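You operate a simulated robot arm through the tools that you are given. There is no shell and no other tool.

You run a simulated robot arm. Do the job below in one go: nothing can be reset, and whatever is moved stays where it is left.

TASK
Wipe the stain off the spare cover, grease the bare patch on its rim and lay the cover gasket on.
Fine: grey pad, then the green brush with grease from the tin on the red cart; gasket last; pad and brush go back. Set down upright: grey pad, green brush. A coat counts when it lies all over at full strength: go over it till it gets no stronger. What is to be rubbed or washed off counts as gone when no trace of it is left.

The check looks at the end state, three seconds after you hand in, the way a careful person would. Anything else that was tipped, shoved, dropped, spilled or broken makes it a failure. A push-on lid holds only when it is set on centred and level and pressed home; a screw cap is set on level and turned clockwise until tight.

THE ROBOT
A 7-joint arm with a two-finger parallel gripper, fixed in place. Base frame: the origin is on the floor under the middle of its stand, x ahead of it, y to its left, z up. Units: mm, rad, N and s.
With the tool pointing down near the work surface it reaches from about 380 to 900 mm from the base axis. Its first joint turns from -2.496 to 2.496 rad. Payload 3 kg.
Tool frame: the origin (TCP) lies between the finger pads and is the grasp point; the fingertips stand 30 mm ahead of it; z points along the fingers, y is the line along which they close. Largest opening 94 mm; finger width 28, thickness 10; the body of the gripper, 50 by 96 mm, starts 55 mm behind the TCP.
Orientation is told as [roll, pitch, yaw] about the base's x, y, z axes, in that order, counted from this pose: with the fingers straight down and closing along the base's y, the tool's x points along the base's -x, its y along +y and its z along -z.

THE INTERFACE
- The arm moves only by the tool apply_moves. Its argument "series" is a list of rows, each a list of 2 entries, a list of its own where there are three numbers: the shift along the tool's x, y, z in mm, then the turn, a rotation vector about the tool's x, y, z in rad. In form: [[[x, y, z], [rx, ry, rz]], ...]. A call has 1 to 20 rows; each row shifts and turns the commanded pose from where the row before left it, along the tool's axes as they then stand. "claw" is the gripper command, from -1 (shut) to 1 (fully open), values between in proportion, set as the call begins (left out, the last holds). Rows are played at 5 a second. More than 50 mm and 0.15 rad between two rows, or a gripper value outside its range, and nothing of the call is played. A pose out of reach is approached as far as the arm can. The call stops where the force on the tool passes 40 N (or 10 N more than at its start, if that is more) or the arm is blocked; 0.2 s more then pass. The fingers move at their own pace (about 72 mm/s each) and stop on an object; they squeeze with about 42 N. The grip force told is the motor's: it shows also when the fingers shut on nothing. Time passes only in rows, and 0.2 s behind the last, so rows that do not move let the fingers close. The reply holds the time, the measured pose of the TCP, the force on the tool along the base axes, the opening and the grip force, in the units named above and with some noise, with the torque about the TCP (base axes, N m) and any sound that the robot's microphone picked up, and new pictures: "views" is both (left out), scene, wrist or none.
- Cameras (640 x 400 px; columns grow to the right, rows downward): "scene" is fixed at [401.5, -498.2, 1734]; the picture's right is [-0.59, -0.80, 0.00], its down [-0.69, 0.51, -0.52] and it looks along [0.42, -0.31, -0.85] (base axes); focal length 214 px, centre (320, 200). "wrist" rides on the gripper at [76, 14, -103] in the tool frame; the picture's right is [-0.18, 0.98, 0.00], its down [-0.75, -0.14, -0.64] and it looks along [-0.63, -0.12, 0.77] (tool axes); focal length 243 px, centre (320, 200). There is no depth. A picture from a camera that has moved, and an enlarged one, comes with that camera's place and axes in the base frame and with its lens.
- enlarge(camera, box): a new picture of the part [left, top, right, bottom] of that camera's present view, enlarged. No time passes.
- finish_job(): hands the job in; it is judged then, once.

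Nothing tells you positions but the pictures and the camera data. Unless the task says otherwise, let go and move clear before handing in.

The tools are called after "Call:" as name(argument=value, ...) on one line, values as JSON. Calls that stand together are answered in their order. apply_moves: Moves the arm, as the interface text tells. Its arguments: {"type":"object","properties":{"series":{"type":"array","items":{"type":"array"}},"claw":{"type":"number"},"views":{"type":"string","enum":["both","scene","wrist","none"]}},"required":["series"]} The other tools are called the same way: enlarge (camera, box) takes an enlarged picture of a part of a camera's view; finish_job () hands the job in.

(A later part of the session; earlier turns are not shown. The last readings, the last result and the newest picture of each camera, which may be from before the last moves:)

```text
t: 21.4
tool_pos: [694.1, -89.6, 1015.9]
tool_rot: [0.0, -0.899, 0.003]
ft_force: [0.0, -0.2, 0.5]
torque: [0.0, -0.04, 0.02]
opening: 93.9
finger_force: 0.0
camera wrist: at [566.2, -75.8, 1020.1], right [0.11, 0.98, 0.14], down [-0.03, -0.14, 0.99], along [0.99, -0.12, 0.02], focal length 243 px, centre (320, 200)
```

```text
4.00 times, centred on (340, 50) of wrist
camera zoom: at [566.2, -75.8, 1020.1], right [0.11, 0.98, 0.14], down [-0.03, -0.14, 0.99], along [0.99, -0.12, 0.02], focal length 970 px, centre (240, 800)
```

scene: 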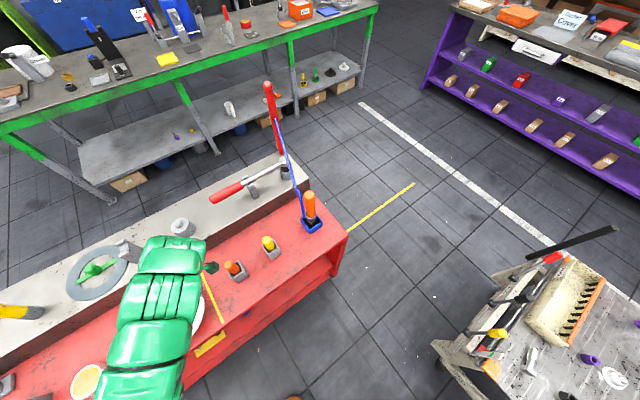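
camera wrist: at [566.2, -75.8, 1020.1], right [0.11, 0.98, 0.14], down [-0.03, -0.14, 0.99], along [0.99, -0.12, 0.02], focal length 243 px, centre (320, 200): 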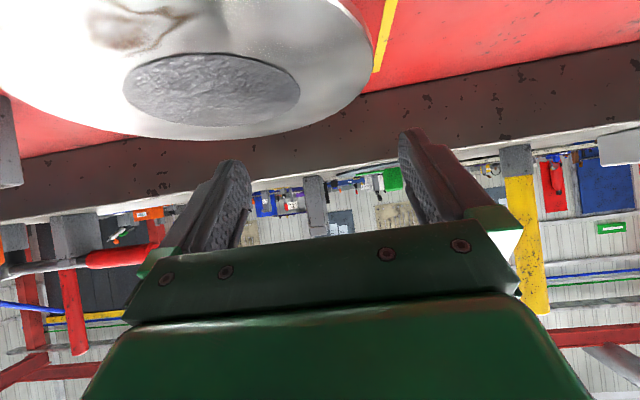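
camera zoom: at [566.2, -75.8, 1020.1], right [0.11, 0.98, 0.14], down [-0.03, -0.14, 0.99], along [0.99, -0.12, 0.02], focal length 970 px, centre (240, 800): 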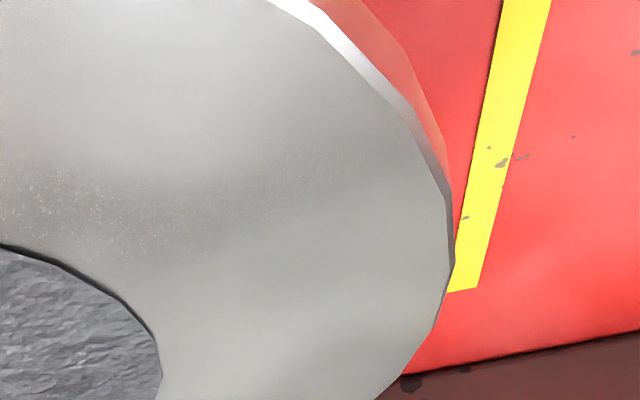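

Still just clean metal with soft reflections. I'll go and study the tools (pad, brush, tin) and come back to the patch afterwards.

Call:
apply_moves(series=[[[-3.3, 10, -40], [0, 0, 0]], [[-3.3, 40, -20], [0, 0, 0]], [[-3.3, 40, -20], [0, 0, 0]], [[-3.3, 40, -20], [0, 0, 0]], [[-3.3, 45, -19], [0, 0, 0]], [[-3.3, 45, -19], [0, 0, 0]], [[-3.3, 45, 0], [0, 0, 0]], [[0, 15, 0], [0, 0.15, 0]], [[0, 0, 0], [0, 0.15, 0]], [[0, 0, 0], [0, 0.15, 0]], [[0, 0, 0], [0, 0.15, 0]], [[0, 0, 0], [0, 0.15, 0]], [[0, 0, 0], [0, 0.149, 0]], [[0, 0, 0], [0, 0, 0]]])

```text
t: 24.4
tool_pos: [599.3, 192.1, 1118.6]
tool_rot: [0.0, 0.002, 0.0]
ft_force: [0.0, 0.5, -0.4]
torque: [0.0, 0.0, 0.0]
opening: 94.0
finger_force: 0.1
camera wrist: at [524.4, 205.2, 1219.8], right [0.18, 0.98, 0.0], down [0.75, -0.14, 0.64], along [0.63, -0.12, -0.77], focal length 243 px, centre (320, 200)
```

scene: 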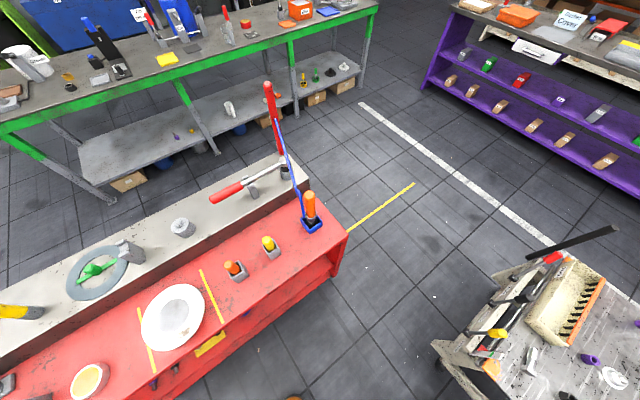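
wrist: 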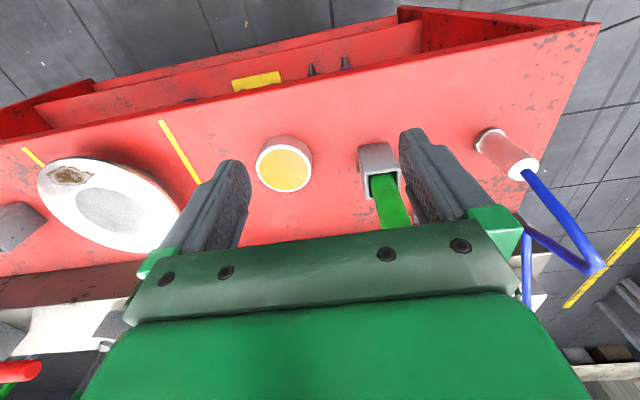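

The tin is near (698,126) with its top at about z 923. The green brush stands near (713,249) with its tip at z ≈ 1065, and the pad is near (845,341). There is also something with a thin blue rod further out in +y, so I'll back off and up to see that end safely.

Call:
apply_moves(series=[[[30, 20, -30], [0, 0, 0]], [[30, 25, -30], [0, 0, 0]], [[30, 25, -30], [0, 0, 0]], [[30, 25, -30], [0, 0, 0]], [[0, 0, 0], [0, 0, 0]]], views="wrist")

Call:
enlarge(camera="wrist", box=[240, 100, 640, 320])

```text
t: 25.6
tool_pos: [479.0, 286.3, 1237.1]
tool_rot: [-0.001, 0.0, 0.0]
ft_force: [-0.4, 0.9, -0.3]
torque: [0.01, -0.03, 0.03]
opening: 94.2
finger_force: 0.1
camera wrist: at [402.8, 300.0, 1339.6], right [0.18, 0.98, 0.0], down [0.75, -0.14, 0.64], along [0.63, -0.12, -0.77], focal length 243 px, centre (320, 200)
```

wrist: 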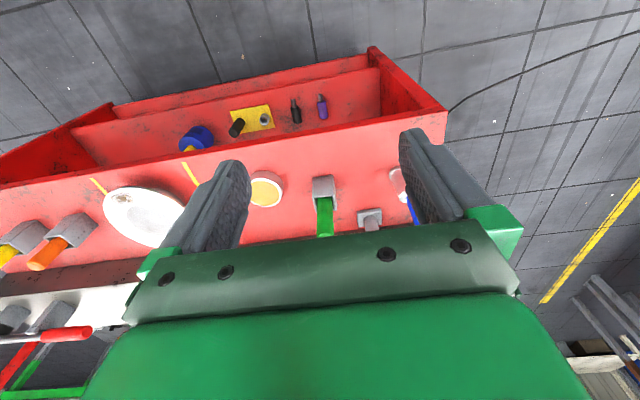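

```text
1.60 times, centred on (440, 210) of wrist
camera zoom: at [402.8, 300.0, 1339.6], right [0.18, 0.98, 0.0], down [0.75, -0.14, 0.64], along [0.63, -0.12, -0.77], focal length 388 px, centre (128, 184)
```

zoom: 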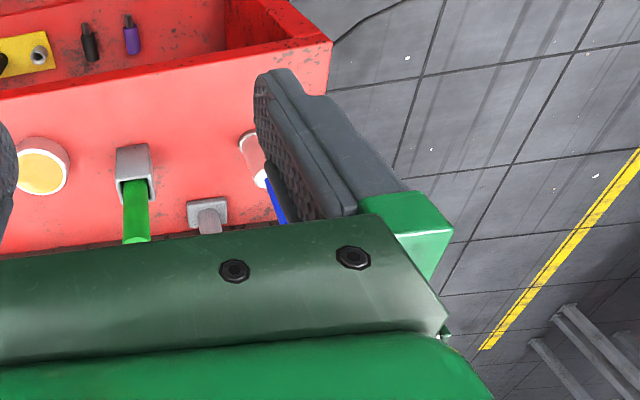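

I'll tilt the camera up so the left end of the cart comes out from behind the gripper.

Call:
apply_moves(series=[[[0, 0, 0], [0, -0.15, 0]], [[0, 0, 0], [0, -0.15, 0]], [[0, 0, 0], [0, -0.15, 0]], [[0, 0, 0], [0, -0.1, 0]], [[0, 0, 0], [0, 0, 0]]], views="wrist")

Call:
enlarge(camera="wrist", box=[240, 20, 480, 170])

Call:
enlarge(camera="wrist", box=[80, 60, 320, 210])

```text
t: 27.0
tool_pos: [490.1, 288.6, 1212.8]
tool_rot: [0.044, -0.47, -0.03]
ft_force: [-0.3, 0.1, -0.2]
torque: [-0.02, -0.03, -0.03]
opening: 94.1
finger_force: 0.1
stopped in row 5: the arm was blocked; the commanded pose is now the measured one
camera wrist: at [375.6, 300.2, 1270.7], right [0.17, 0.98, 0.12], down [0.38, -0.18, 0.91], along [0.91, -0.11, -0.4], focal length 243 px, centre (320, 200)
```

wrist: 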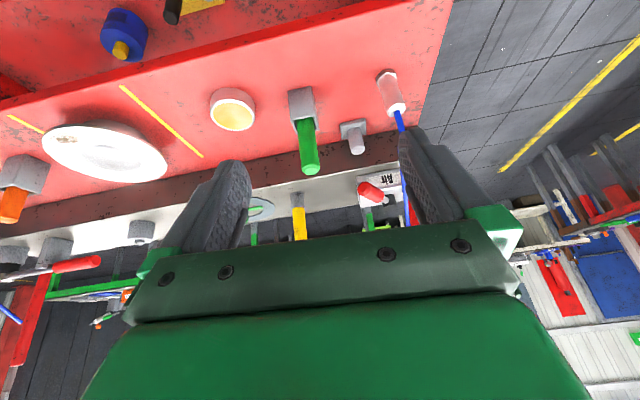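

```text
2.67 times, centred on (360, 95) of wrist
camera zoom: at [375.6, 300.2, 1270.7], right [0.17, 0.98, 0.12], down [0.38, -0.18, 0.91], along [0.91, -0.11, -0.4], focal length 647 px, centre (213, 480)
```

zoom: 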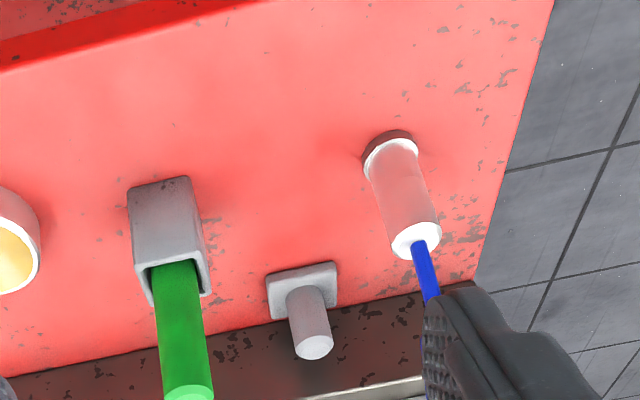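

```text
2.67 times, centred on (200, 135) of wrist
camera zoom: at [375.6, 300.2, 1270.7], right [0.17, 0.98, 0.12], down [0.38, -0.18, 0.91], along [0.91, -0.11, -0.4], focal length 647 px, centre (640, 373)
```

zoom: 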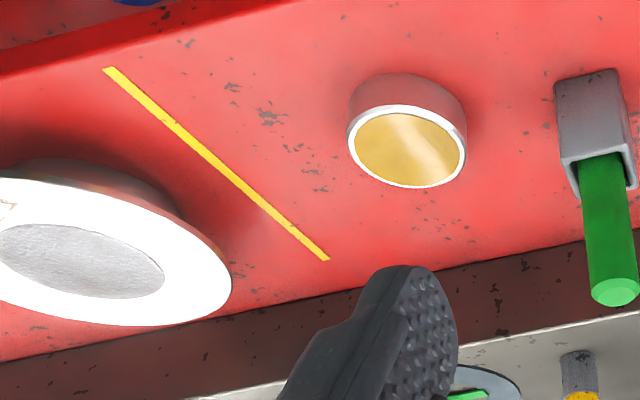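

The arm reached a joint limit while tilting, so I'll straighten the tool first. Sightlines put the table at z 900, the cover face at about z 950, the pad at about (839,344) with its grip top at z 963, and the gasket at about (982,2) on the beam, whose top is at z 991. The blue rod needs a better look, so I'll view that end from above.

Call:
apply_moves(series=[[[0, 0, 0], [0.044, 0, 0]], [[0, 0, 0], [0, 0.15, 0]], [[0, 0, 0], [0, 0.15, 0]], [[0, 0, 0], [0, 0.15, 0]], [[0, 0, 0], [0, 0.02, 0]], [[0, 0, 0], [0, 0, -0.03]], [[-35, 4, -30], [0, 0, 0]], [[-35, 4, -30], [0, 0, 0]], [[-35, 4, -30], [0, 0, 0]], [[0, 0, 0], [0, 0, 0]]], views="wrist")

Call:
enlarge(camera="wrist", box=[300, 60, 560, 240])

```text
t: 29.2
tool_pos: [586.4, 298.4, 1290.8]
tool_rot: [-0.005, -0.006, -0.001]
ft_force: [-0.4, -0.6, 1.0]
torque: [-0.01, -0.04, 0.01]
opening: 93.9
finger_force: 0.1
out of reach, approached as far as the arm can: row 9
camera wrist: at [509.7, 312.2, 1392.1], right [0.18, 0.98, 0.0], down [0.75, -0.14, 0.65], along [0.64, -0.12, -0.76], focal length 243 px, centre (320, 200)
```

wrist: 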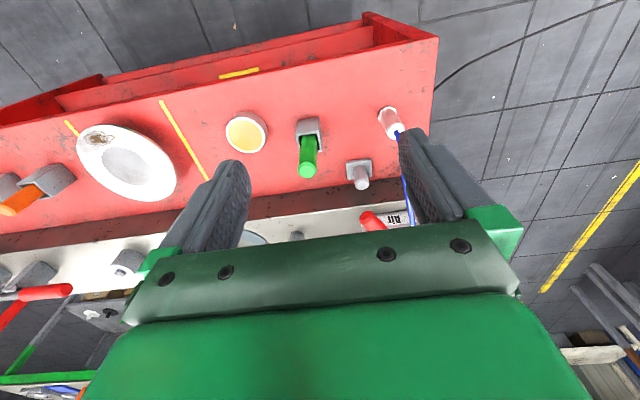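

```text
2.22 times, centred on (430, 150) of wrist
camera zoom: at [509.7, 312.2, 1392.1], right [0.18, 0.98, 0.0], down [0.75, -0.14, 0.65], along [0.64, -0.12, -0.76], focal length 539 px, centre (76, 311)
```

zoom: 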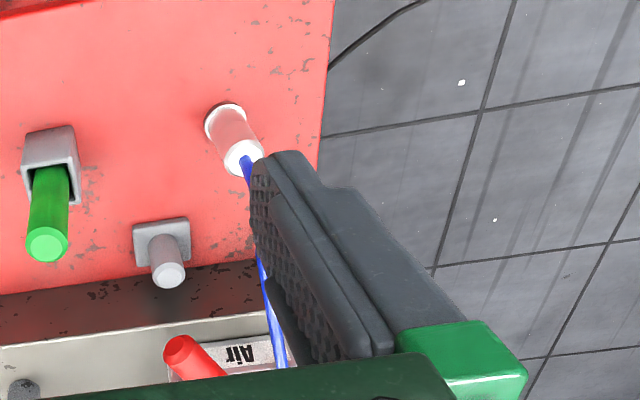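

A blue air hose runs from that cylinder up to an "Air" box on the beam, close to the pad. I'll shut the fingers to clear the view and see how it runs.

Call:
apply_moves(series=[[[0, 0, 0], [0, 0, 0]], [[0, 0, 0], [0, 0, 0]], [[0, 0, 0], [0, 0, 0]], [[0, 0, 0], [0, 0, 0]]], claw=-1, views="wrist")

Call:
enlarge(camera="wrist", box=[300, 60, 540, 240])

```text
t: 30.2
tool_pos: [586.0, 297.1, 1291.6]
tool_rot: [-0.006, -0.006, 0.0]
ft_force: [0.7, -0.8, 0.7]
torque: [0.0, -0.03, 0.01]
opening: 0.2
finger_force: 33.2
camera wrist: at [509.6, 312.2, 1391.8], right [0.18, 0.98, 0.0], down [0.75, -0.14, 0.65], along [0.64, -0.12, -0.76], focal length 243 px, centre (320, 200)
```

wrist: 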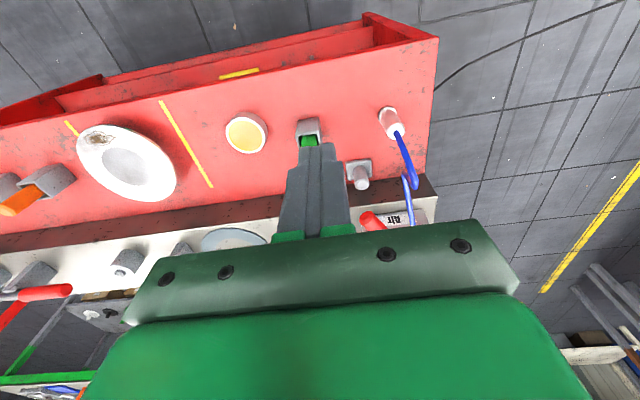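

```text
2.22 times, centred on (420, 150) of wrist
camera zoom: at [509.6, 312.2, 1391.8], right [0.18, 0.98, 0.0], down [0.75, -0.14, 0.65], along [0.64, -0.12, -0.76], focal length 539 px, centre (98, 311)
```

zoom: 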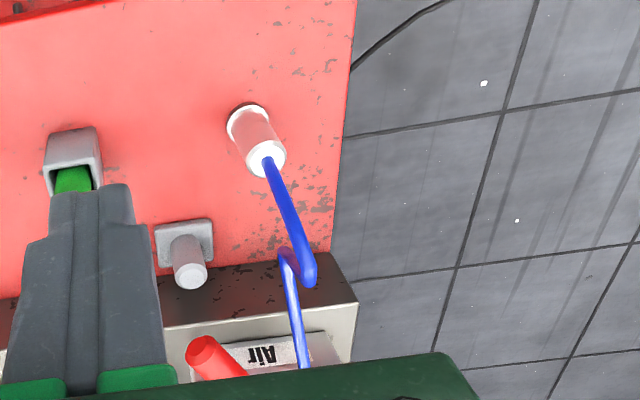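

The hose stays at y ≥ 400, so a straight-down approach to the pad at about (842,343) leaves roughly 35 mm. I'll go above the pad, high, with the fingers partly open.

Call:
apply_moves(series=[[[-35.3, 6, 17.6], [0, 0, 0]], [[-35.3, 6, 17.6], [0, 0, 0]], [[-35.3, 6, 17.6], [0, 0, 0]], [[-35.3, 6, 17.6], [0, 0, 0]], [[-35.3, 6, 17.6], [0, 0, 0]], [[-35.3, 6, 17.6], [0, 0, 0]], [[-35.3, 6, 17.6], [0, 0, 0]], [[0, 0, 0], [0, 0, 0]]], claw=0.28, views="wrist")

```text
t: 32.0
tool_pos: [741.8, 321.0, 1156.2]
tool_rot: [-0.004, -0.008, -0.001]
ft_force: [0.0, 0.1, -0.2]
torque: [-0.03, -0.03, -0.01]
opening: 60.3
finger_force: 0.0
out of reach, approached as far as the arm can: row 1, 3, 4, 5, 6, 7
camera wrist: at [664.0, 336.8, 1257.6], right [0.18, 0.98, 0.0], down [0.75, -0.14, 0.65], along [0.64, -0.12, -0.76], focal length 243 px, centre (320, 200)
```

wrist: 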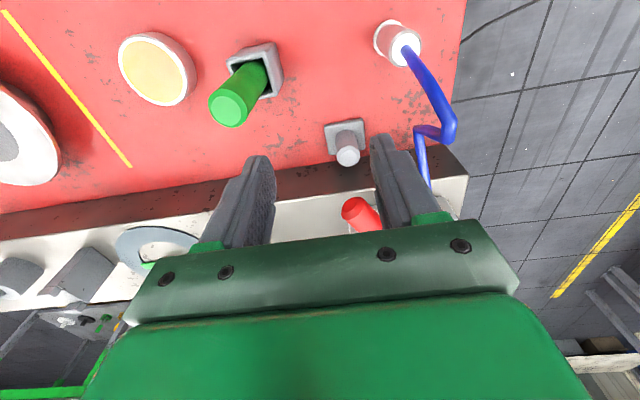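

At this height the arm can't stretch that far out. I'll go lower before moving further out.

Call:
apply_moves(series=[[[0, 0, 30], [0, 0, 0]], [[0, 0, 30], [0, 0, 0]], [[0, 0, 0], [0, 0, 0]]], views="wrist")

```text
t: 32.8
tool_pos: [742.4, 322.6, 1096.2]
tool_rot: [-0.005, -0.007, 0.0]
ft_force: [0.3, 0.1, -0.2]
torque: [0.0, -0.01, 0.01]
opening: 59.9
finger_force: 0.2
camera wrist: at [664.8, 337.3, 1197.6], right [0.18, 0.98, 0.0], down [0.75, -0.14, 0.65], along [0.64, -0.12, -0.76], focal length 243 px, centre (320, 200)
```

wrist: 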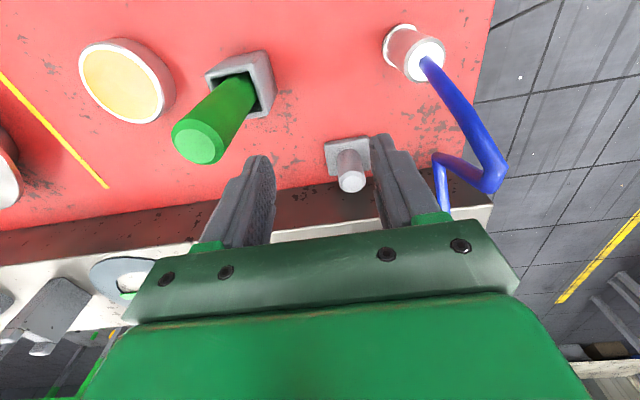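

I'm above and just short of the pad. I'll move out and down in steps.

Call:
apply_moves(series=[[[-25, 5, 19], [0, 0.007, 0]], [[-25, 5, 19], [0, 0, 0]], [[-25, 5, 18], [0, 0, 0]], [[-22, 5, 0], [0, 0, 0]], [[0, 0, 0], [0, 0, 0]]], views="wrist")

Call:
enlarge(camera="wrist", box=[240, 60, 480, 240])

```text
t: 34.0
tool_pos: [799.2, 333.5, 1052.6]
tool_rot: [-0.005, 0.0, -0.002]
ft_force: [0.5, 0.2, -0.1]
torque: [0.0, -0.02, 0.0]
opening: 60.1
finger_force: 0.0
out of reach, approached as far as the arm can: row 3, 4
camera wrist: at [723.4, 348.2, 1154.9], right [0.18, 0.98, 0.0], down [0.75, -0.14, 0.64], along [0.63, -0.12, -0.77], focal length 243 px, centre (320, 200)
```

wrist: 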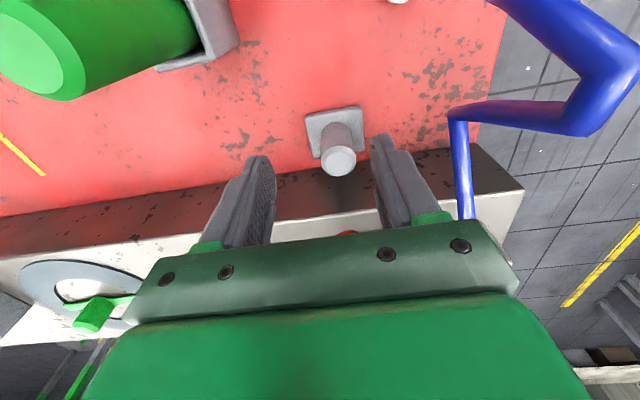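

```text
2.22 times, centred on (360, 150) of wrist
camera zoom: at [723.4, 348.2, 1154.9], right [0.18, 0.98, 0.0], down [0.75, -0.14, 0.64], along [0.63, -0.12, -0.77], focal length 539 px, centre (231, 311)
```

zoom: 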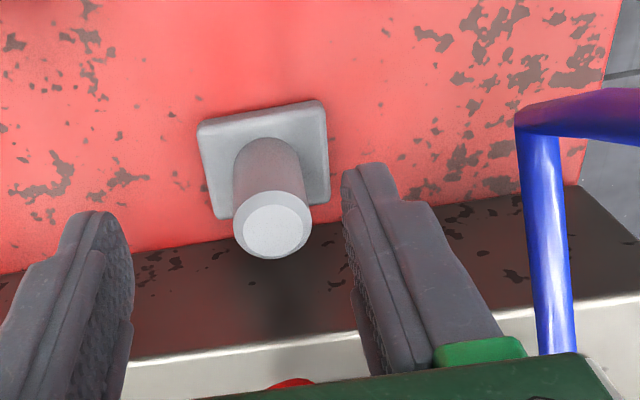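

The pad is just past the arm's vertical reach, so I'll lean the fingers outward by 0.2 rad. The closing line stays along y, so the pads stay parallel to the grip. Then I'll move over the pad.

Call:
apply_moves(series=[[[0, 0, 0], [0.005, -0.1, 0]], [[0, 0, 0], [0, -0.1, 0]], [[-16, 5, 24.6], [0, 0, 0]], [[-16, 5, 24.6], [0, 0, 0]], [[0, 0, 0], [0, 0, 0]]], views="wrist")

Call:
enlarge(camera="wrist", box=[240, 40, 480, 220])

```text
t: 35.2
tool_pos: [842.3, 343.5, 1010.8]
tool_rot: [-0.008, -0.201, 0.003]
ft_force: [-7.7, -4.6, 18.8]
torque: [0.11, -0.63, -0.08]
opening: 60.2
finger_force: 0.1
camera wrist: at [746.9, 358.0, 1095.8], right [0.18, 0.98, 0.03], down [0.61, -0.13, 0.78], along [0.77, -0.12, -0.62], focal length 243 px, centre (320, 200)
```

wrist: 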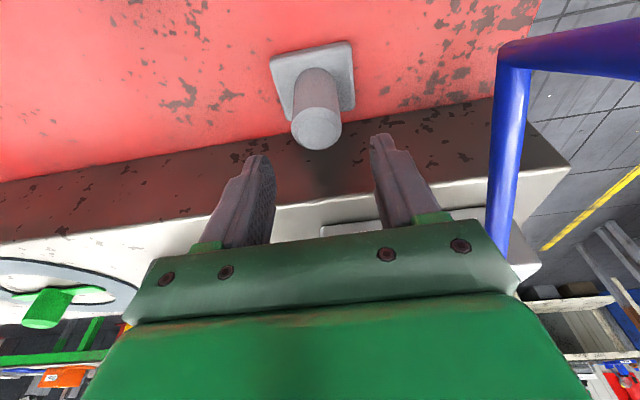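

```text
2.22 times, centred on (360, 130) of wrist
camera zoom: at [746.9, 358.0, 1095.8], right [0.18, 0.98, 0.03], down [0.61, -0.13, 0.78], along [0.77, -0.12, -0.62], focal length 539 px, centre (231, 356)
```

zoom: 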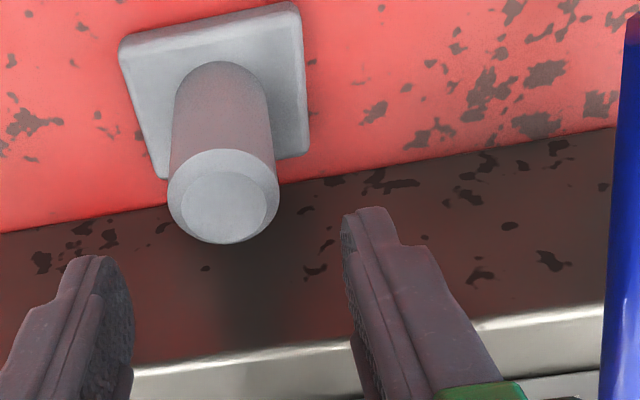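

I'm reading a contact force (19 N upward), and the red valve lever on the Air box may be under the palm. I'll back out along the same path at once.

Call:
apply_moves(series=[[[16, -5, -24.6], [0, 0, 0]], [[16, -5, -24.6], [0, 0, 0]], [[0, 0, 0], [0, 0, 0]]], views="both")

```text
t: 36.0
tool_pos: [800.4, 334.0, 1050.6]
tool_rot: [-0.011, -0.199, 0.003]
ft_force: [-0.2, 0.0, -0.1]
torque: [0.01, 0.03, 0.01]
opening: 60.4
finger_force: 0.1
camera wrist: at [705.6, 349.2, 1136.1], right [0.18, 0.98, 0.03], down [0.61, -0.13, 0.78], along [0.77, -0.12, -0.63], focal length 243 px, centre (320, 200)
```

scene: 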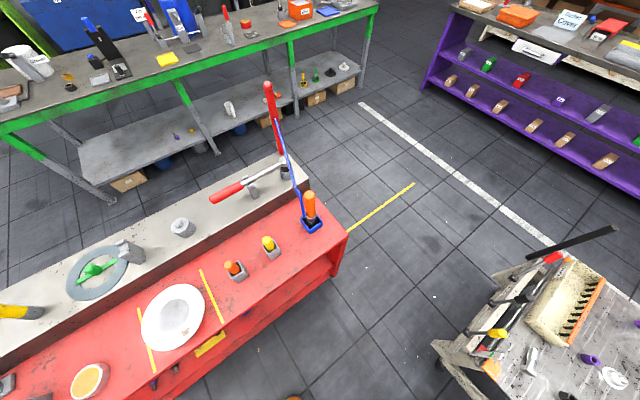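
wrist: 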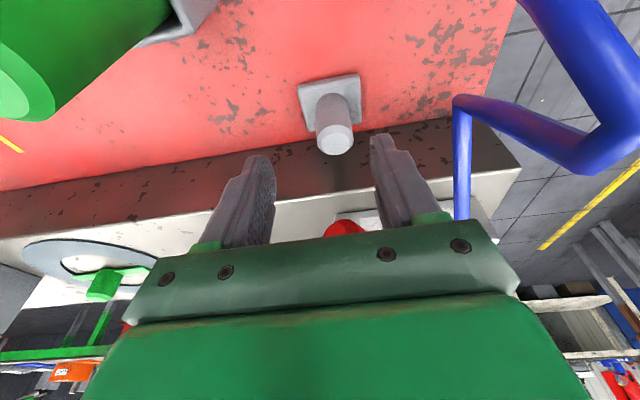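

The force is zero again. The red lever tip hangs over the beam edge near (858,340,1048), right beside the pad's line. I'll back away and look closely at it and its state.

Call:
apply_moves(series=[[[24, 0.7, -20], [0, 0, 0]], [[24, 0.7, -20], [0, 0, 0]], [[24, 0.7, -20], [0, 0, 0]], [[0, 0, 0], [0.011, -0.15, 0]], [[0, 0, 0], [0, -0.15, 0]], [[0, 0, 0], [0, 0, 0]]], views="wrist")

Call:
enlarge(camera="wrist", box=[260, 110, 480, 250])

```text
t: 37.4
tool_pos: [717.9, 336.8, 1096.2]
tool_rot: [-0.023, -0.501, 0.008]
ft_force: [0.4, -0.3, -0.3]
torque: [0.0, 0.02, 0.0]
opening: 60.5
finger_force: 0.0
camera wrist: at [601.8, 351.9, 1148.7], right [0.16, 0.98, 0.07], down [0.35, -0.12, 0.93], along [0.92, -0.13, -0.37], focal length 243 px, centre (320, 200)
```

wrist: 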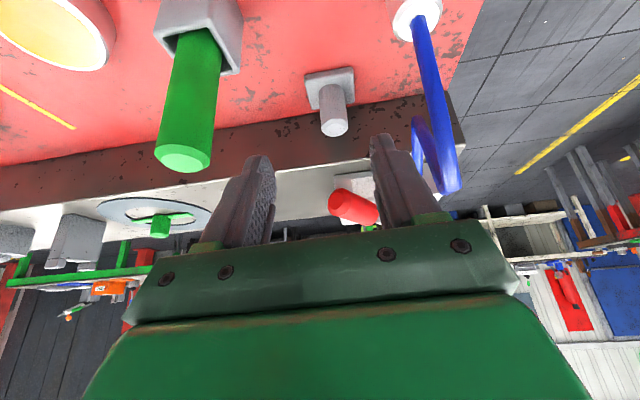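

```text
2.86 times, centred on (370, 180) of wrist
camera zoom: at [601.8, 351.9, 1148.7], right [0.16, 0.98, 0.07], down [0.35, -0.12, 0.93], along [0.92, -0.13, -0.37], focal length 693 px, centre (177, 257)
```

zoom: 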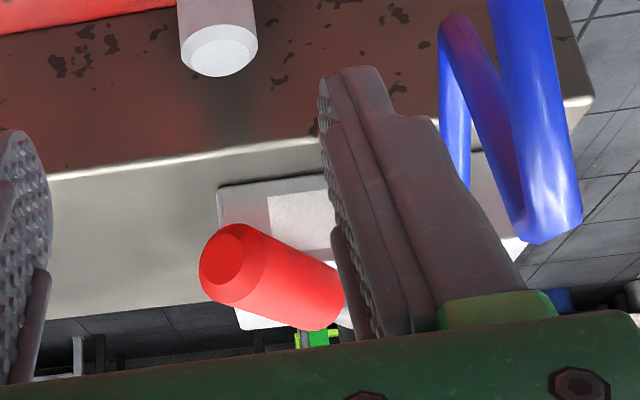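

The lever lies across the top of the Air box with its end at about (857,336,1050). To check whether it moved, I'll return to an earlier camera pose and compare.

Call:
apply_moves(series=[[[0, 0, 0], [-0.023, 0, 0]], [[0, 0, 0], [0, 0.123, 0]], [[0, 0, 0], [0, 0.123, 0]], [[0, 0, 0], [0, 0.123, 0]], [[0, 0, 0], [0, 0.123, 0]], [[-12, -8, -30], [0, 0, 0.008]], [[-12, -8, -30], [0, 0, 0]], [[0, 0, 0], [0, 0, 0]]], views="wrist")

Call:
enlarge(camera="wrist", box=[260, 100, 480, 240])

```text
t: 39.2
tool_pos: [741.8, 320.2, 1155.1]
tool_rot: [-0.001, -0.008, -0.001]
ft_force: [-0.7, -0.3, -0.1]
torque: [0.0, 0.02, -0.01]
opening: 60.1
finger_force: 0.1
camera wrist: at [664.4, 334.4, 1255.8], right [0.18, 0.98, 0.0], down [0.75, -0.14, 0.65], along [0.64, -0.12, -0.76], focal length 243 px, centre (320, 200)
```

wrist: 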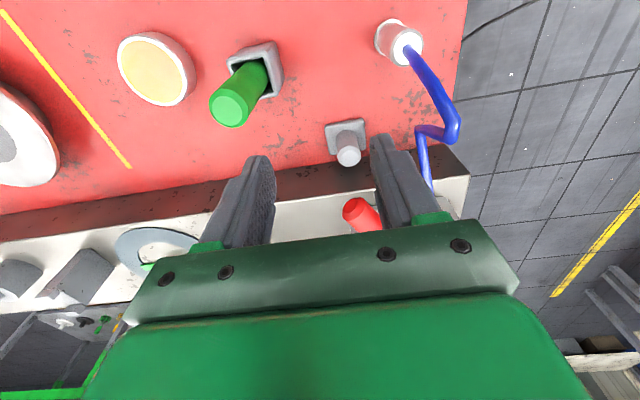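

```text
2.86 times, centred on (370, 170) of wrist
camera zoom: at [664.4, 334.4, 1255.8], right [0.18, 0.98, 0.0], down [0.75, -0.14, 0.65], along [0.64, -0.12, -0.76], focal length 693 px, centre (177, 286)
```

zoom: 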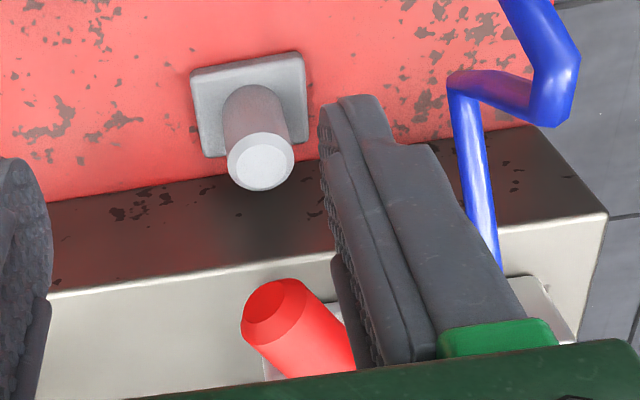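

The lever is in exactly the same place as before, so nothing moved. I'll reach the pad with the hand leaned back 0.5 rad and turned toward it (yaw 0.39), sliding in along the finger axis so the body stays clear of the lever, hose and brush.

Call:
apply_moves(series=[[[0, 0, 0], [0, 0, -0.13]], [[0, 0, 0], [0, 0, -0.13]], [[0, 0, 0], [0, 0, -0.13]], [[0, 0, 0], [0, -0.123, 0]], [[0, 0, 0], [0, -0.123, 0]], [[0, 0, 0], [0, -0.123, 0]], [[0, 0, 0], [0, -0.123, 0]], [[3.6, -5.2, 42.6], [0, 0, 0]], [[3.6, -5.2, 42.6], [0, 0, 0]], [[3.6, -5.2, 42.6], [0, 0, 0]], [[0, 0, 0], [0, 0, 0]]], views="wrist")

Call:
enlarge(camera="wrist", box=[240, 60, 480, 240])

```text
t: 41.6
tool_pos: [794.3, 326.5, 1039.3]
tool_rot: [-0.002, -0.501, 0.394]
ft_force: [0.0, 0.3, 0.5]
torque: [0.02, -0.01, -0.02]
opening: 60.0
finger_force: 0.2
camera wrist: at [681.9, 294.8, 1092.1], right [-0.23, 0.97, 0.09], down [0.38, 0.01, 0.92], along [0.9, 0.24, -0.37], focal length 243 px, centre (320, 200)
```

wrist: 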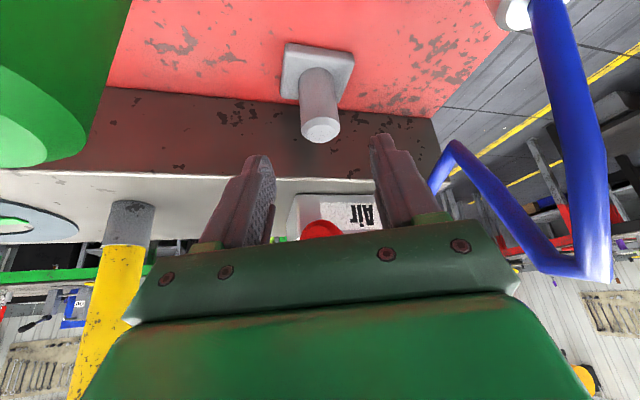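

```text
2.22 times, centred on (360, 150) of wrist
camera zoom: at [681.9, 294.8, 1092.1], right [-0.23, 0.97, 0.09], down [0.38, 0.01, 0.92], along [0.9, 0.24, -0.37], focal length 539 px, centre (231, 311)
```

zoom: 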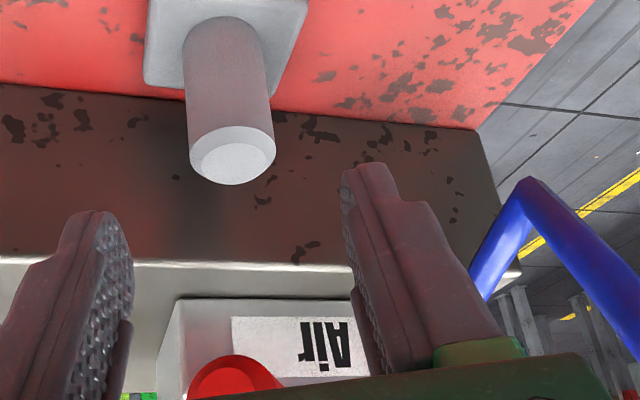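

The pad's grip lies right on the finger axis. I'll advance 70 mm along it and check the forces.

Call:
apply_moves(series=[[[0, 0, 20], [0, 0, 0]], [[0, 0, 20], [0, 0, 0]], [[0, 0, 15], [0, 0, 0]], [[0, 0, 15], [0, 0, 0]], [[0, 0, 0], [0, 0, 0]]], views="wrist")

Call:
enlarge(camera="wrist", box=[220, 60, 420, 240])

```text
t: 42.8
tool_pos: [825.2, 337.9, 976.1]
tool_rot: [-0.006, -0.499, 0.392]
ft_force: [0.2, 0.1, -0.4]
torque: [0.0, -0.03, 0.0]
opening: 60.2
finger_force: 0.1
camera wrist: at [712.7, 307.1, 1030.0], right [-0.22, 0.97, 0.09], down [0.38, 0.01, 0.92], along [0.9, 0.24, -0.37], focal length 243 px, centre (320, 200)
```

wrist: 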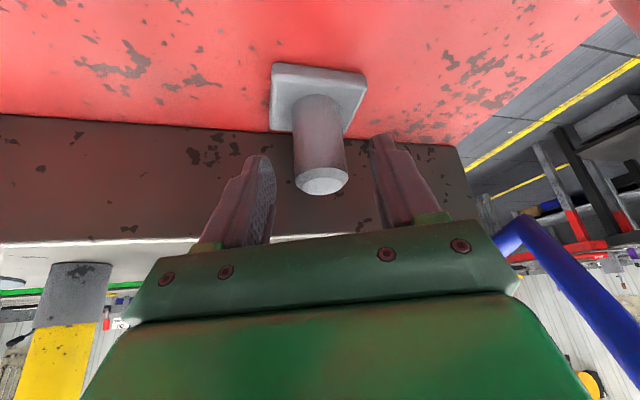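

```text
2.22 times, centred on (320, 150) of wrist
camera zoom: at [712.7, 307.1, 1030.0], right [-0.22, 0.97, 0.09], down [0.38, 0.01, 0.92], along [0.9, 0.24, -0.37], focal length 539 px, centre (320, 311)
```

zoom: 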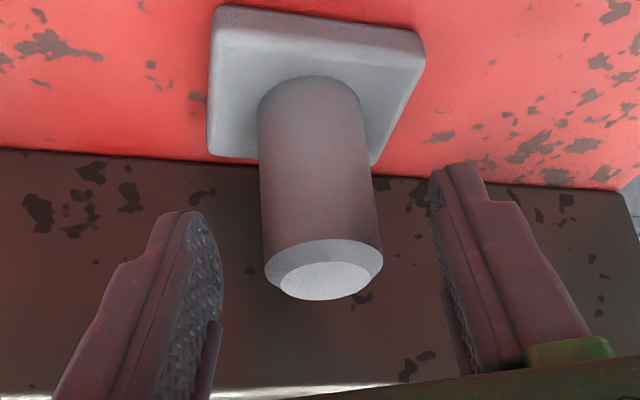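

All clear and centred. I'll advance the last 26 mm and close on the grip.

Call:
apply_moves(series=[[[0, 0, 10], [0, 0, 0]], [[0, 0, 10], [0, 0, 0]], [[0, 0, 6], [0, 0, 0]], [[0, 0, 0], [0, 0, 0]]], views="wrist")

```text
t: 43.8
tool_pos: [837.1, 343.1, 953.8]
tool_rot: [-0.004, -0.498, 0.393]
ft_force: [0.9, -0.1, 0.6]
torque: [-0.01, 0.0, -0.02]
opening: 60.1
finger_force: 0.0
camera wrist: at [724.0, 311.6, 1007.6], right [-0.23, 0.97, 0.09], down [0.38, 0.01, 0.92], along [0.9, 0.24, -0.37], focal length 243 px, centre (320, 200)
```

wrist: 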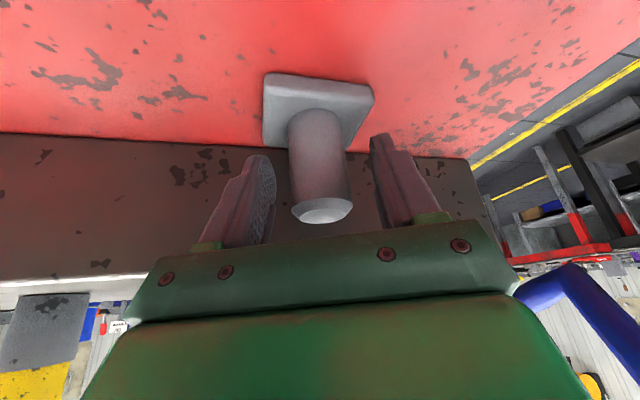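

The grip sits slightly ahead of the finger centre, so I'll shift forward 8 mm and then close.

Call:
apply_moves(series=[[[-8, -2, 4], [0, 0, 0]], [[0, 0, 0], [0, 0, 0]]], views="wrist")

Call:
apply_moves(series=[[[0, 0, 0], [0, 0, 0]], [[0, 0, 0], [0, 0, 0]], [[0, 0, 0], [0, 0, 0]], [[0, 0, 0], [0, 0, 0]]], claw=-1, views="wrist")

```text
t: 44.2
tool_pos: [841.5, 342.4, 953.4]
tool_rot: [-0.003, -0.491, 0.391]
ft_force: [-26.5, -13.2, 12.3]
torque: [0.27, -0.76, -0.82]
opening: 59.5
finger_force: 0.0
stopped in row 1: the force on the tool passed its limit at 88 N (the readings are from after the stop); the commanded pose is now the measured one
camera wrist: at [729.0, 311.6, 1007.0], right [-0.22, 0.97, 0.08], down [0.39, 0.01, 0.92], along [0.89, 0.24, -0.38], focal length 243 px, centre (320, 200)
```

wrist: 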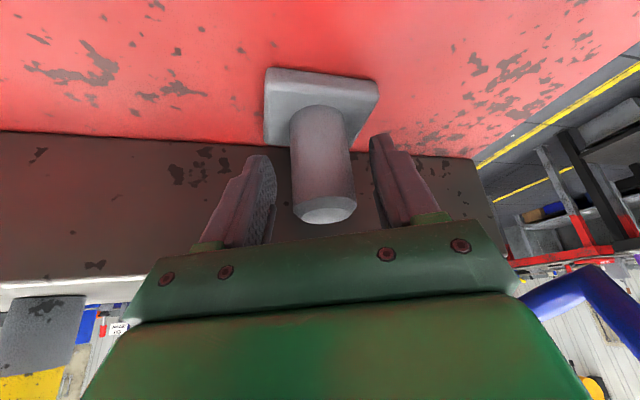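

```text
t: 45.2
tool_pos: [841.0, 343.8, 952.2]
tool_rot: [-0.004, -0.49, 0.392]
ft_force: [-18.2, -15.9, -1.6]
torque: [0.86, -1.63, -0.1]
opening: 32.1
finger_force: 42.2
camera wrist: at [729.4, 311.7, 1006.6], right [-0.22, 0.97, 0.08], down [0.39, 0.01, 0.92], along [0.89, 0.24, -0.38], focal length 243 px, centre (320, 200)
```

wrist: 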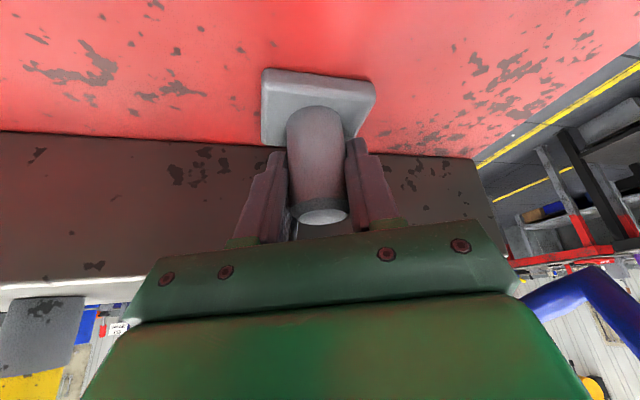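

The spike was the -y finger corner meeting the fixed beam front, and the pad is now gripped (opening 32 mm). I'll lift a little straight up and then back out along the finger axis.

Call:
apply_moves(series=[[[1, 0, -6], [0, 0, 0]], [[0, 0, -8], [0, 0, 0]], [[0, 0, -10], [0, 0, 0]], [[0, 0, 0], [0, 0, 0]]], views="wrist")

```text
t: 46.2
tool_pos: [829.7, 338.3, 974.3]
tool_rot: [-0.003, -0.494, 0.391]
ft_force: [-0.1, -0.5, -0.7]
torque: [0.02, -0.02, 0.0]
opening: 32.0
finger_force: 42.1
camera wrist: at [718.3, 307.2, 1027.3], right [-0.22, 0.97, 0.08], down [0.39, 0.01, 0.92], along [0.9, 0.24, -0.38], focal length 243 px, centre (320, 200)
```

wrist: 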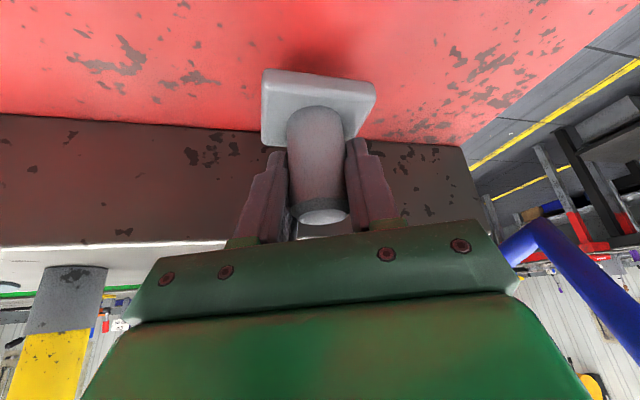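

The pad is in hand and clear of the table. I'll retreat along the finger axis, then rise above the brush and carry it toward the cover.

Call:
apply_moves(series=[[[0, 0, -30], [0, 0, 0]], [[0, 0, -35], [0, 0, 0]], [[0, 0, -35], [0, 0, 0]], [[-19, 0, -35], [0, 0, 0]], [[-19, 0, -35], [0, 0, 0]], [[0, 0, 0], [0, 0, 0]]], views="wrist")

```text
t: 47.6
tool_pos: [786.7, 321.5, 1140.5]
tool_rot: [-0.004, -0.492, 0.39]
ft_force: [-0.7, -0.3, -0.8]
torque: [0.02, -0.03, 0.01]
opening: 32.3
finger_force: 42.2
camera wrist: at [674.9, 290.5, 1195.6], right [-0.22, 0.97, 0.08], down [0.39, 0.01, 0.92], along [0.89, 0.24, -0.38], focal length 243 px, centre (320, 200)
```

wrist: 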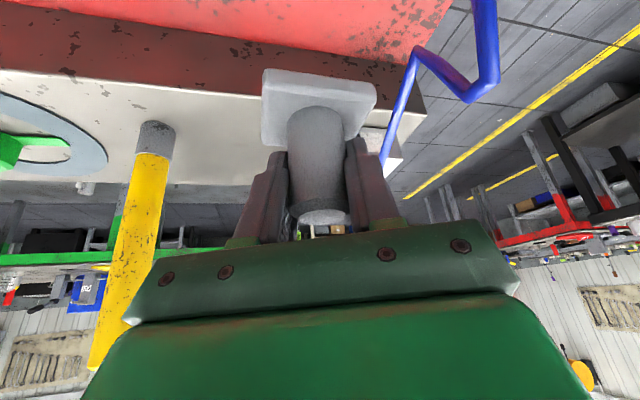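

The pad is held well. I'll carry it high over to the cover.

Call:
apply_moves(series=[[[22.1, -34.7, -11.85], [0, 0, 0]], [[22.1, -34.7, -11.85], [0, 0, 0]], [[22.1, -34.7, -11.85], [0, 0, 0]], [[22.1, -34.7, -11.85], [0, 0, 0]], [[22.1, -34.7, -11.85], [0, 0, 0]], [[22.1, -34.7, -11.85], [0, 0, 0]], [[30.5, -28.6, -1.2], [0, 0, 0]], [[30.5, -28.6, -1.2], [0, 0, 0]], [[30.5, -28.6, -1.2], [0, 0, 0]], [[30.5, -28.6, -1.2], [0, 0, 0]], [[30.5, -28.6, -1.2], [0, 0, 0]], [[30.5, -28.6, -1.2], [0, 0, 0]], [[0, 0, 0], [0, 0, 0]]])

Call:
enlarge(camera="scene", box=[60, 240, 260, 400])

```text
t: 50.4
tool_pos: [641.1, -153.4, 1063.8]
tool_rot: [-0.003, -0.493, 0.391]
ft_force: [0.2, 0.1, -1.1]
torque: [-0.01, 0.0, 0.01]
opening: 31.8
finger_force: 42.1
camera wrist: at [528.2, -183.1, 1117.5], right [-0.22, 0.97, 0.08], down [0.39, 0.01, 0.92], along [0.89, 0.24, -0.38], focal length 243 px, centre (320, 200)
```

scene: 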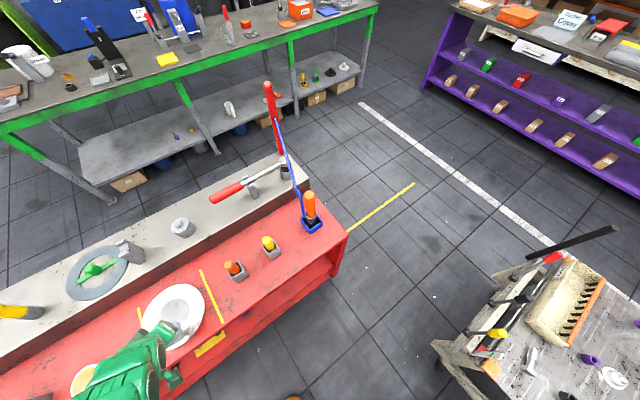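
wrist: 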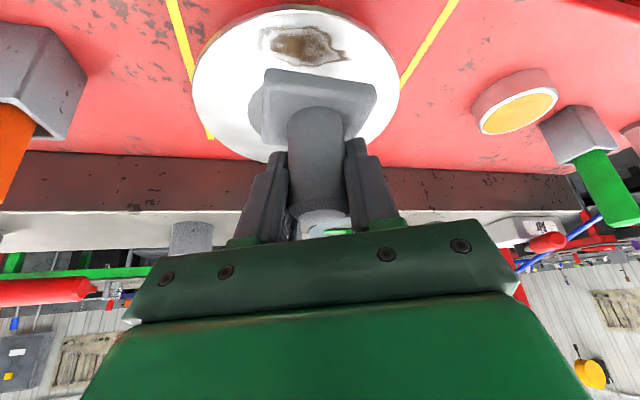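

```text
2.50 times, centred on (160, 320) of scene
camera zoom: at [401.5, -498.2, 1734.0], right [-0.59, -0.8, 0.0], down [-0.69, 0.51, -0.52], along [0.42, -0.31, -0.85], focal length 536 px, centre (720, -100)
```

zoom: 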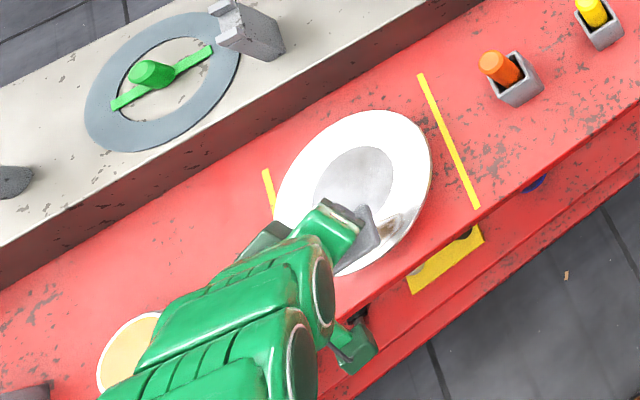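

The pad is above the cover and the stain is visible just beyond it. I'll zoom in on this view.

Call:
enlarge(camera="wrist", box=[180, 0, 420, 170])

Call:
enlarge(camera="wrist", box=[240, 50, 400, 240])

```text
2.35 times, centred on (300, 85) of wrist
camera zoom: at [528.2, -183.1, 1117.5], right [-0.22, 0.97, 0.08], down [0.39, 0.01, 0.92], along [0.89, 0.24, -0.38], focal length 571 px, centre (367, 471)
```

zoom: 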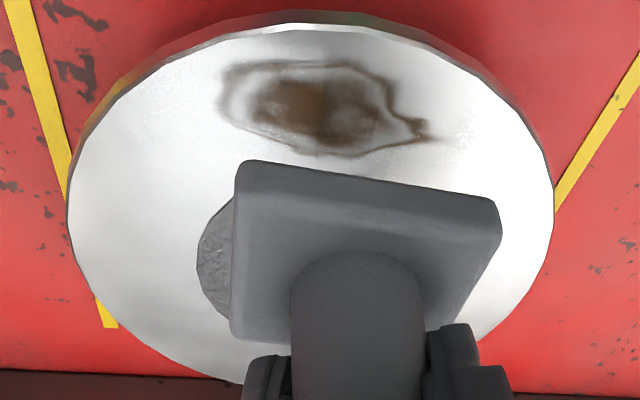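

```text
2.11 times, centred on (320, 145) of wrist
camera zoom: at [528.2, -183.1, 1117.5], right [-0.22, 0.97, 0.08], down [0.39, 0.01, 0.92], along [0.89, 0.24, -0.38], focal length 511 px, centre (320, 316)
```

zoom: 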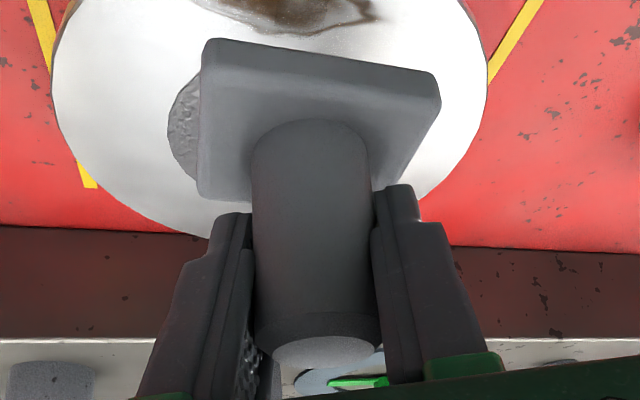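

The pad's footprint is about 56 mm square and centred under the TCP. The stain spans x 630–657 and y −186…−118, so I'll lower the pad to just above it, then feel for contact in small steps.

Call:
apply_moves(series=[[[16.5, 2.75, 20.6], [0, 0, 0]], [[16.5, 2.75, 20.6], [0, 0, 0]], [[1.42, 0, 2.64], [0, 0, 0]], [[0.95, 0, 1.76], [0, 0, 0]], [[0.95, 0, 1.76], [0, 0, 0]], [[0, 0, 0], [0, 0, 0]]])

```text
t: 51.8
tool_pos: [629.2, -149.9, 1005.2]
tool_rot: [-0.005, -0.495, 0.391]
ft_force: [-9.2, 8.5, 31.9]
torque: [-0.57, 0.27, -0.16]
opening: 32.1
finger_force: 42.0
camera wrist: at [516.9, -179.7, 1058.5], right [-0.22, 0.97, 0.08], down [0.38, 0.01, 0.92], along [0.9, 0.24, -0.38], focal length 243 px, centre (320, 200)
```

scene: 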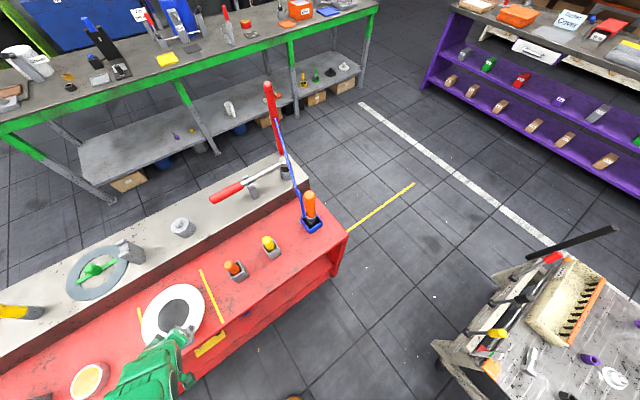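
wrist: 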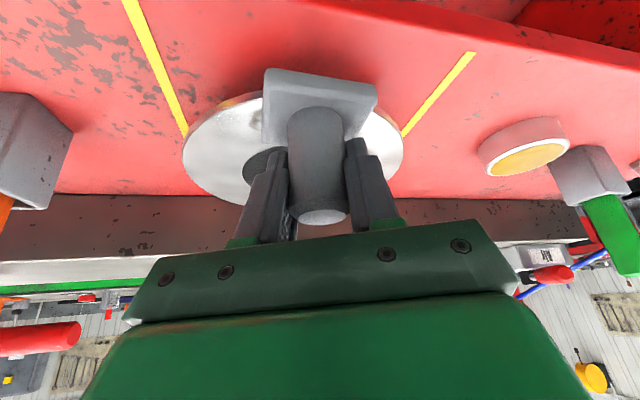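

Contact is at TCP z ≈ 1005, but 32 N is more than I want on an overhanging edge. I'll ease up.

Call:
apply_moves(series=[[[-0.47, 0, -0.88], [0, 0, 0]], [[0, 0, 0], [0, 0, 0]]], views="wrist")

```text
t: 52.4
tool_pos: [628.8, -147.5, 1004.3]
tool_rot: [-0.005, -0.492, 0.391]
ft_force: [2.5, -0.1, 19.5]
torque: [-0.57, -0.3, 0.14]
opening: 32.1
finger_force: 42.0
camera wrist: at [517.1, -179.6, 1058.5], right [-0.22, 0.97, 0.08], down [0.39, 0.01, 0.92], along [0.9, 0.24, -0.38], focal length 243 px, centre (320, 200)
```

wrist: 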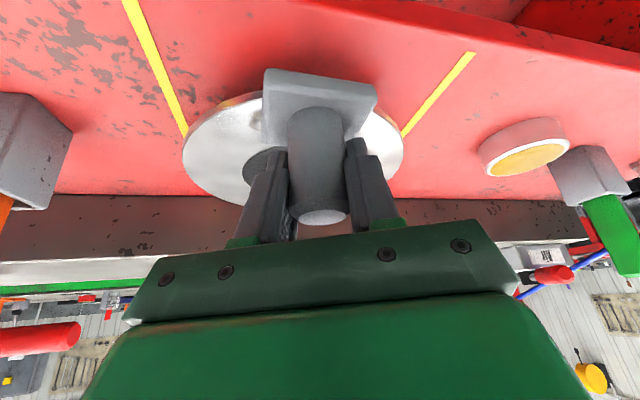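

Call:
apply_moves(series=[[[-0.38, 0, -0.7], [0, 0, 0]], [[0, 0, 0], [0, 0, 0]]], views="none")

Call:
enlarge(camera="wrist", box=[170, 50, 430, 240])

```text
t: 53.0
tool_pos: [630.2, -150.1, 1004.9]
tool_rot: [-0.004, -0.49, 0.392]
ft_force: [2.9, 0.6, 7.2]
torque: [-0.23, -0.19, 0.1]
opening: 32.2
finger_force: 42.5
```

```text
2.11 times, centred on (300, 145) of wrist
camera zoom: at [517.0, -179.8, 1058.8], right [-0.22, 0.97, 0.08], down [0.39, 0.01, 0.92], along [0.89, 0.24, -0.38], focal length 511 px, centre (362, 316)
```

zoom: 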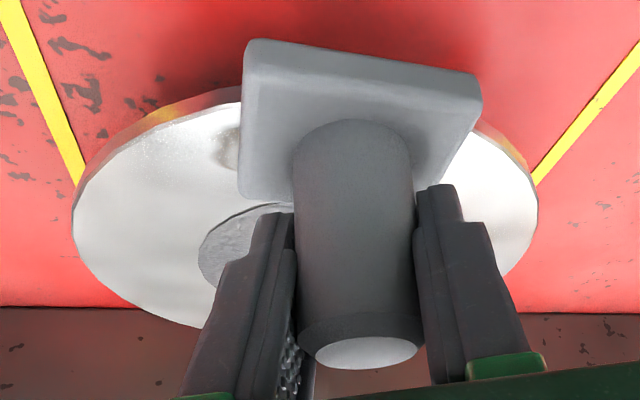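

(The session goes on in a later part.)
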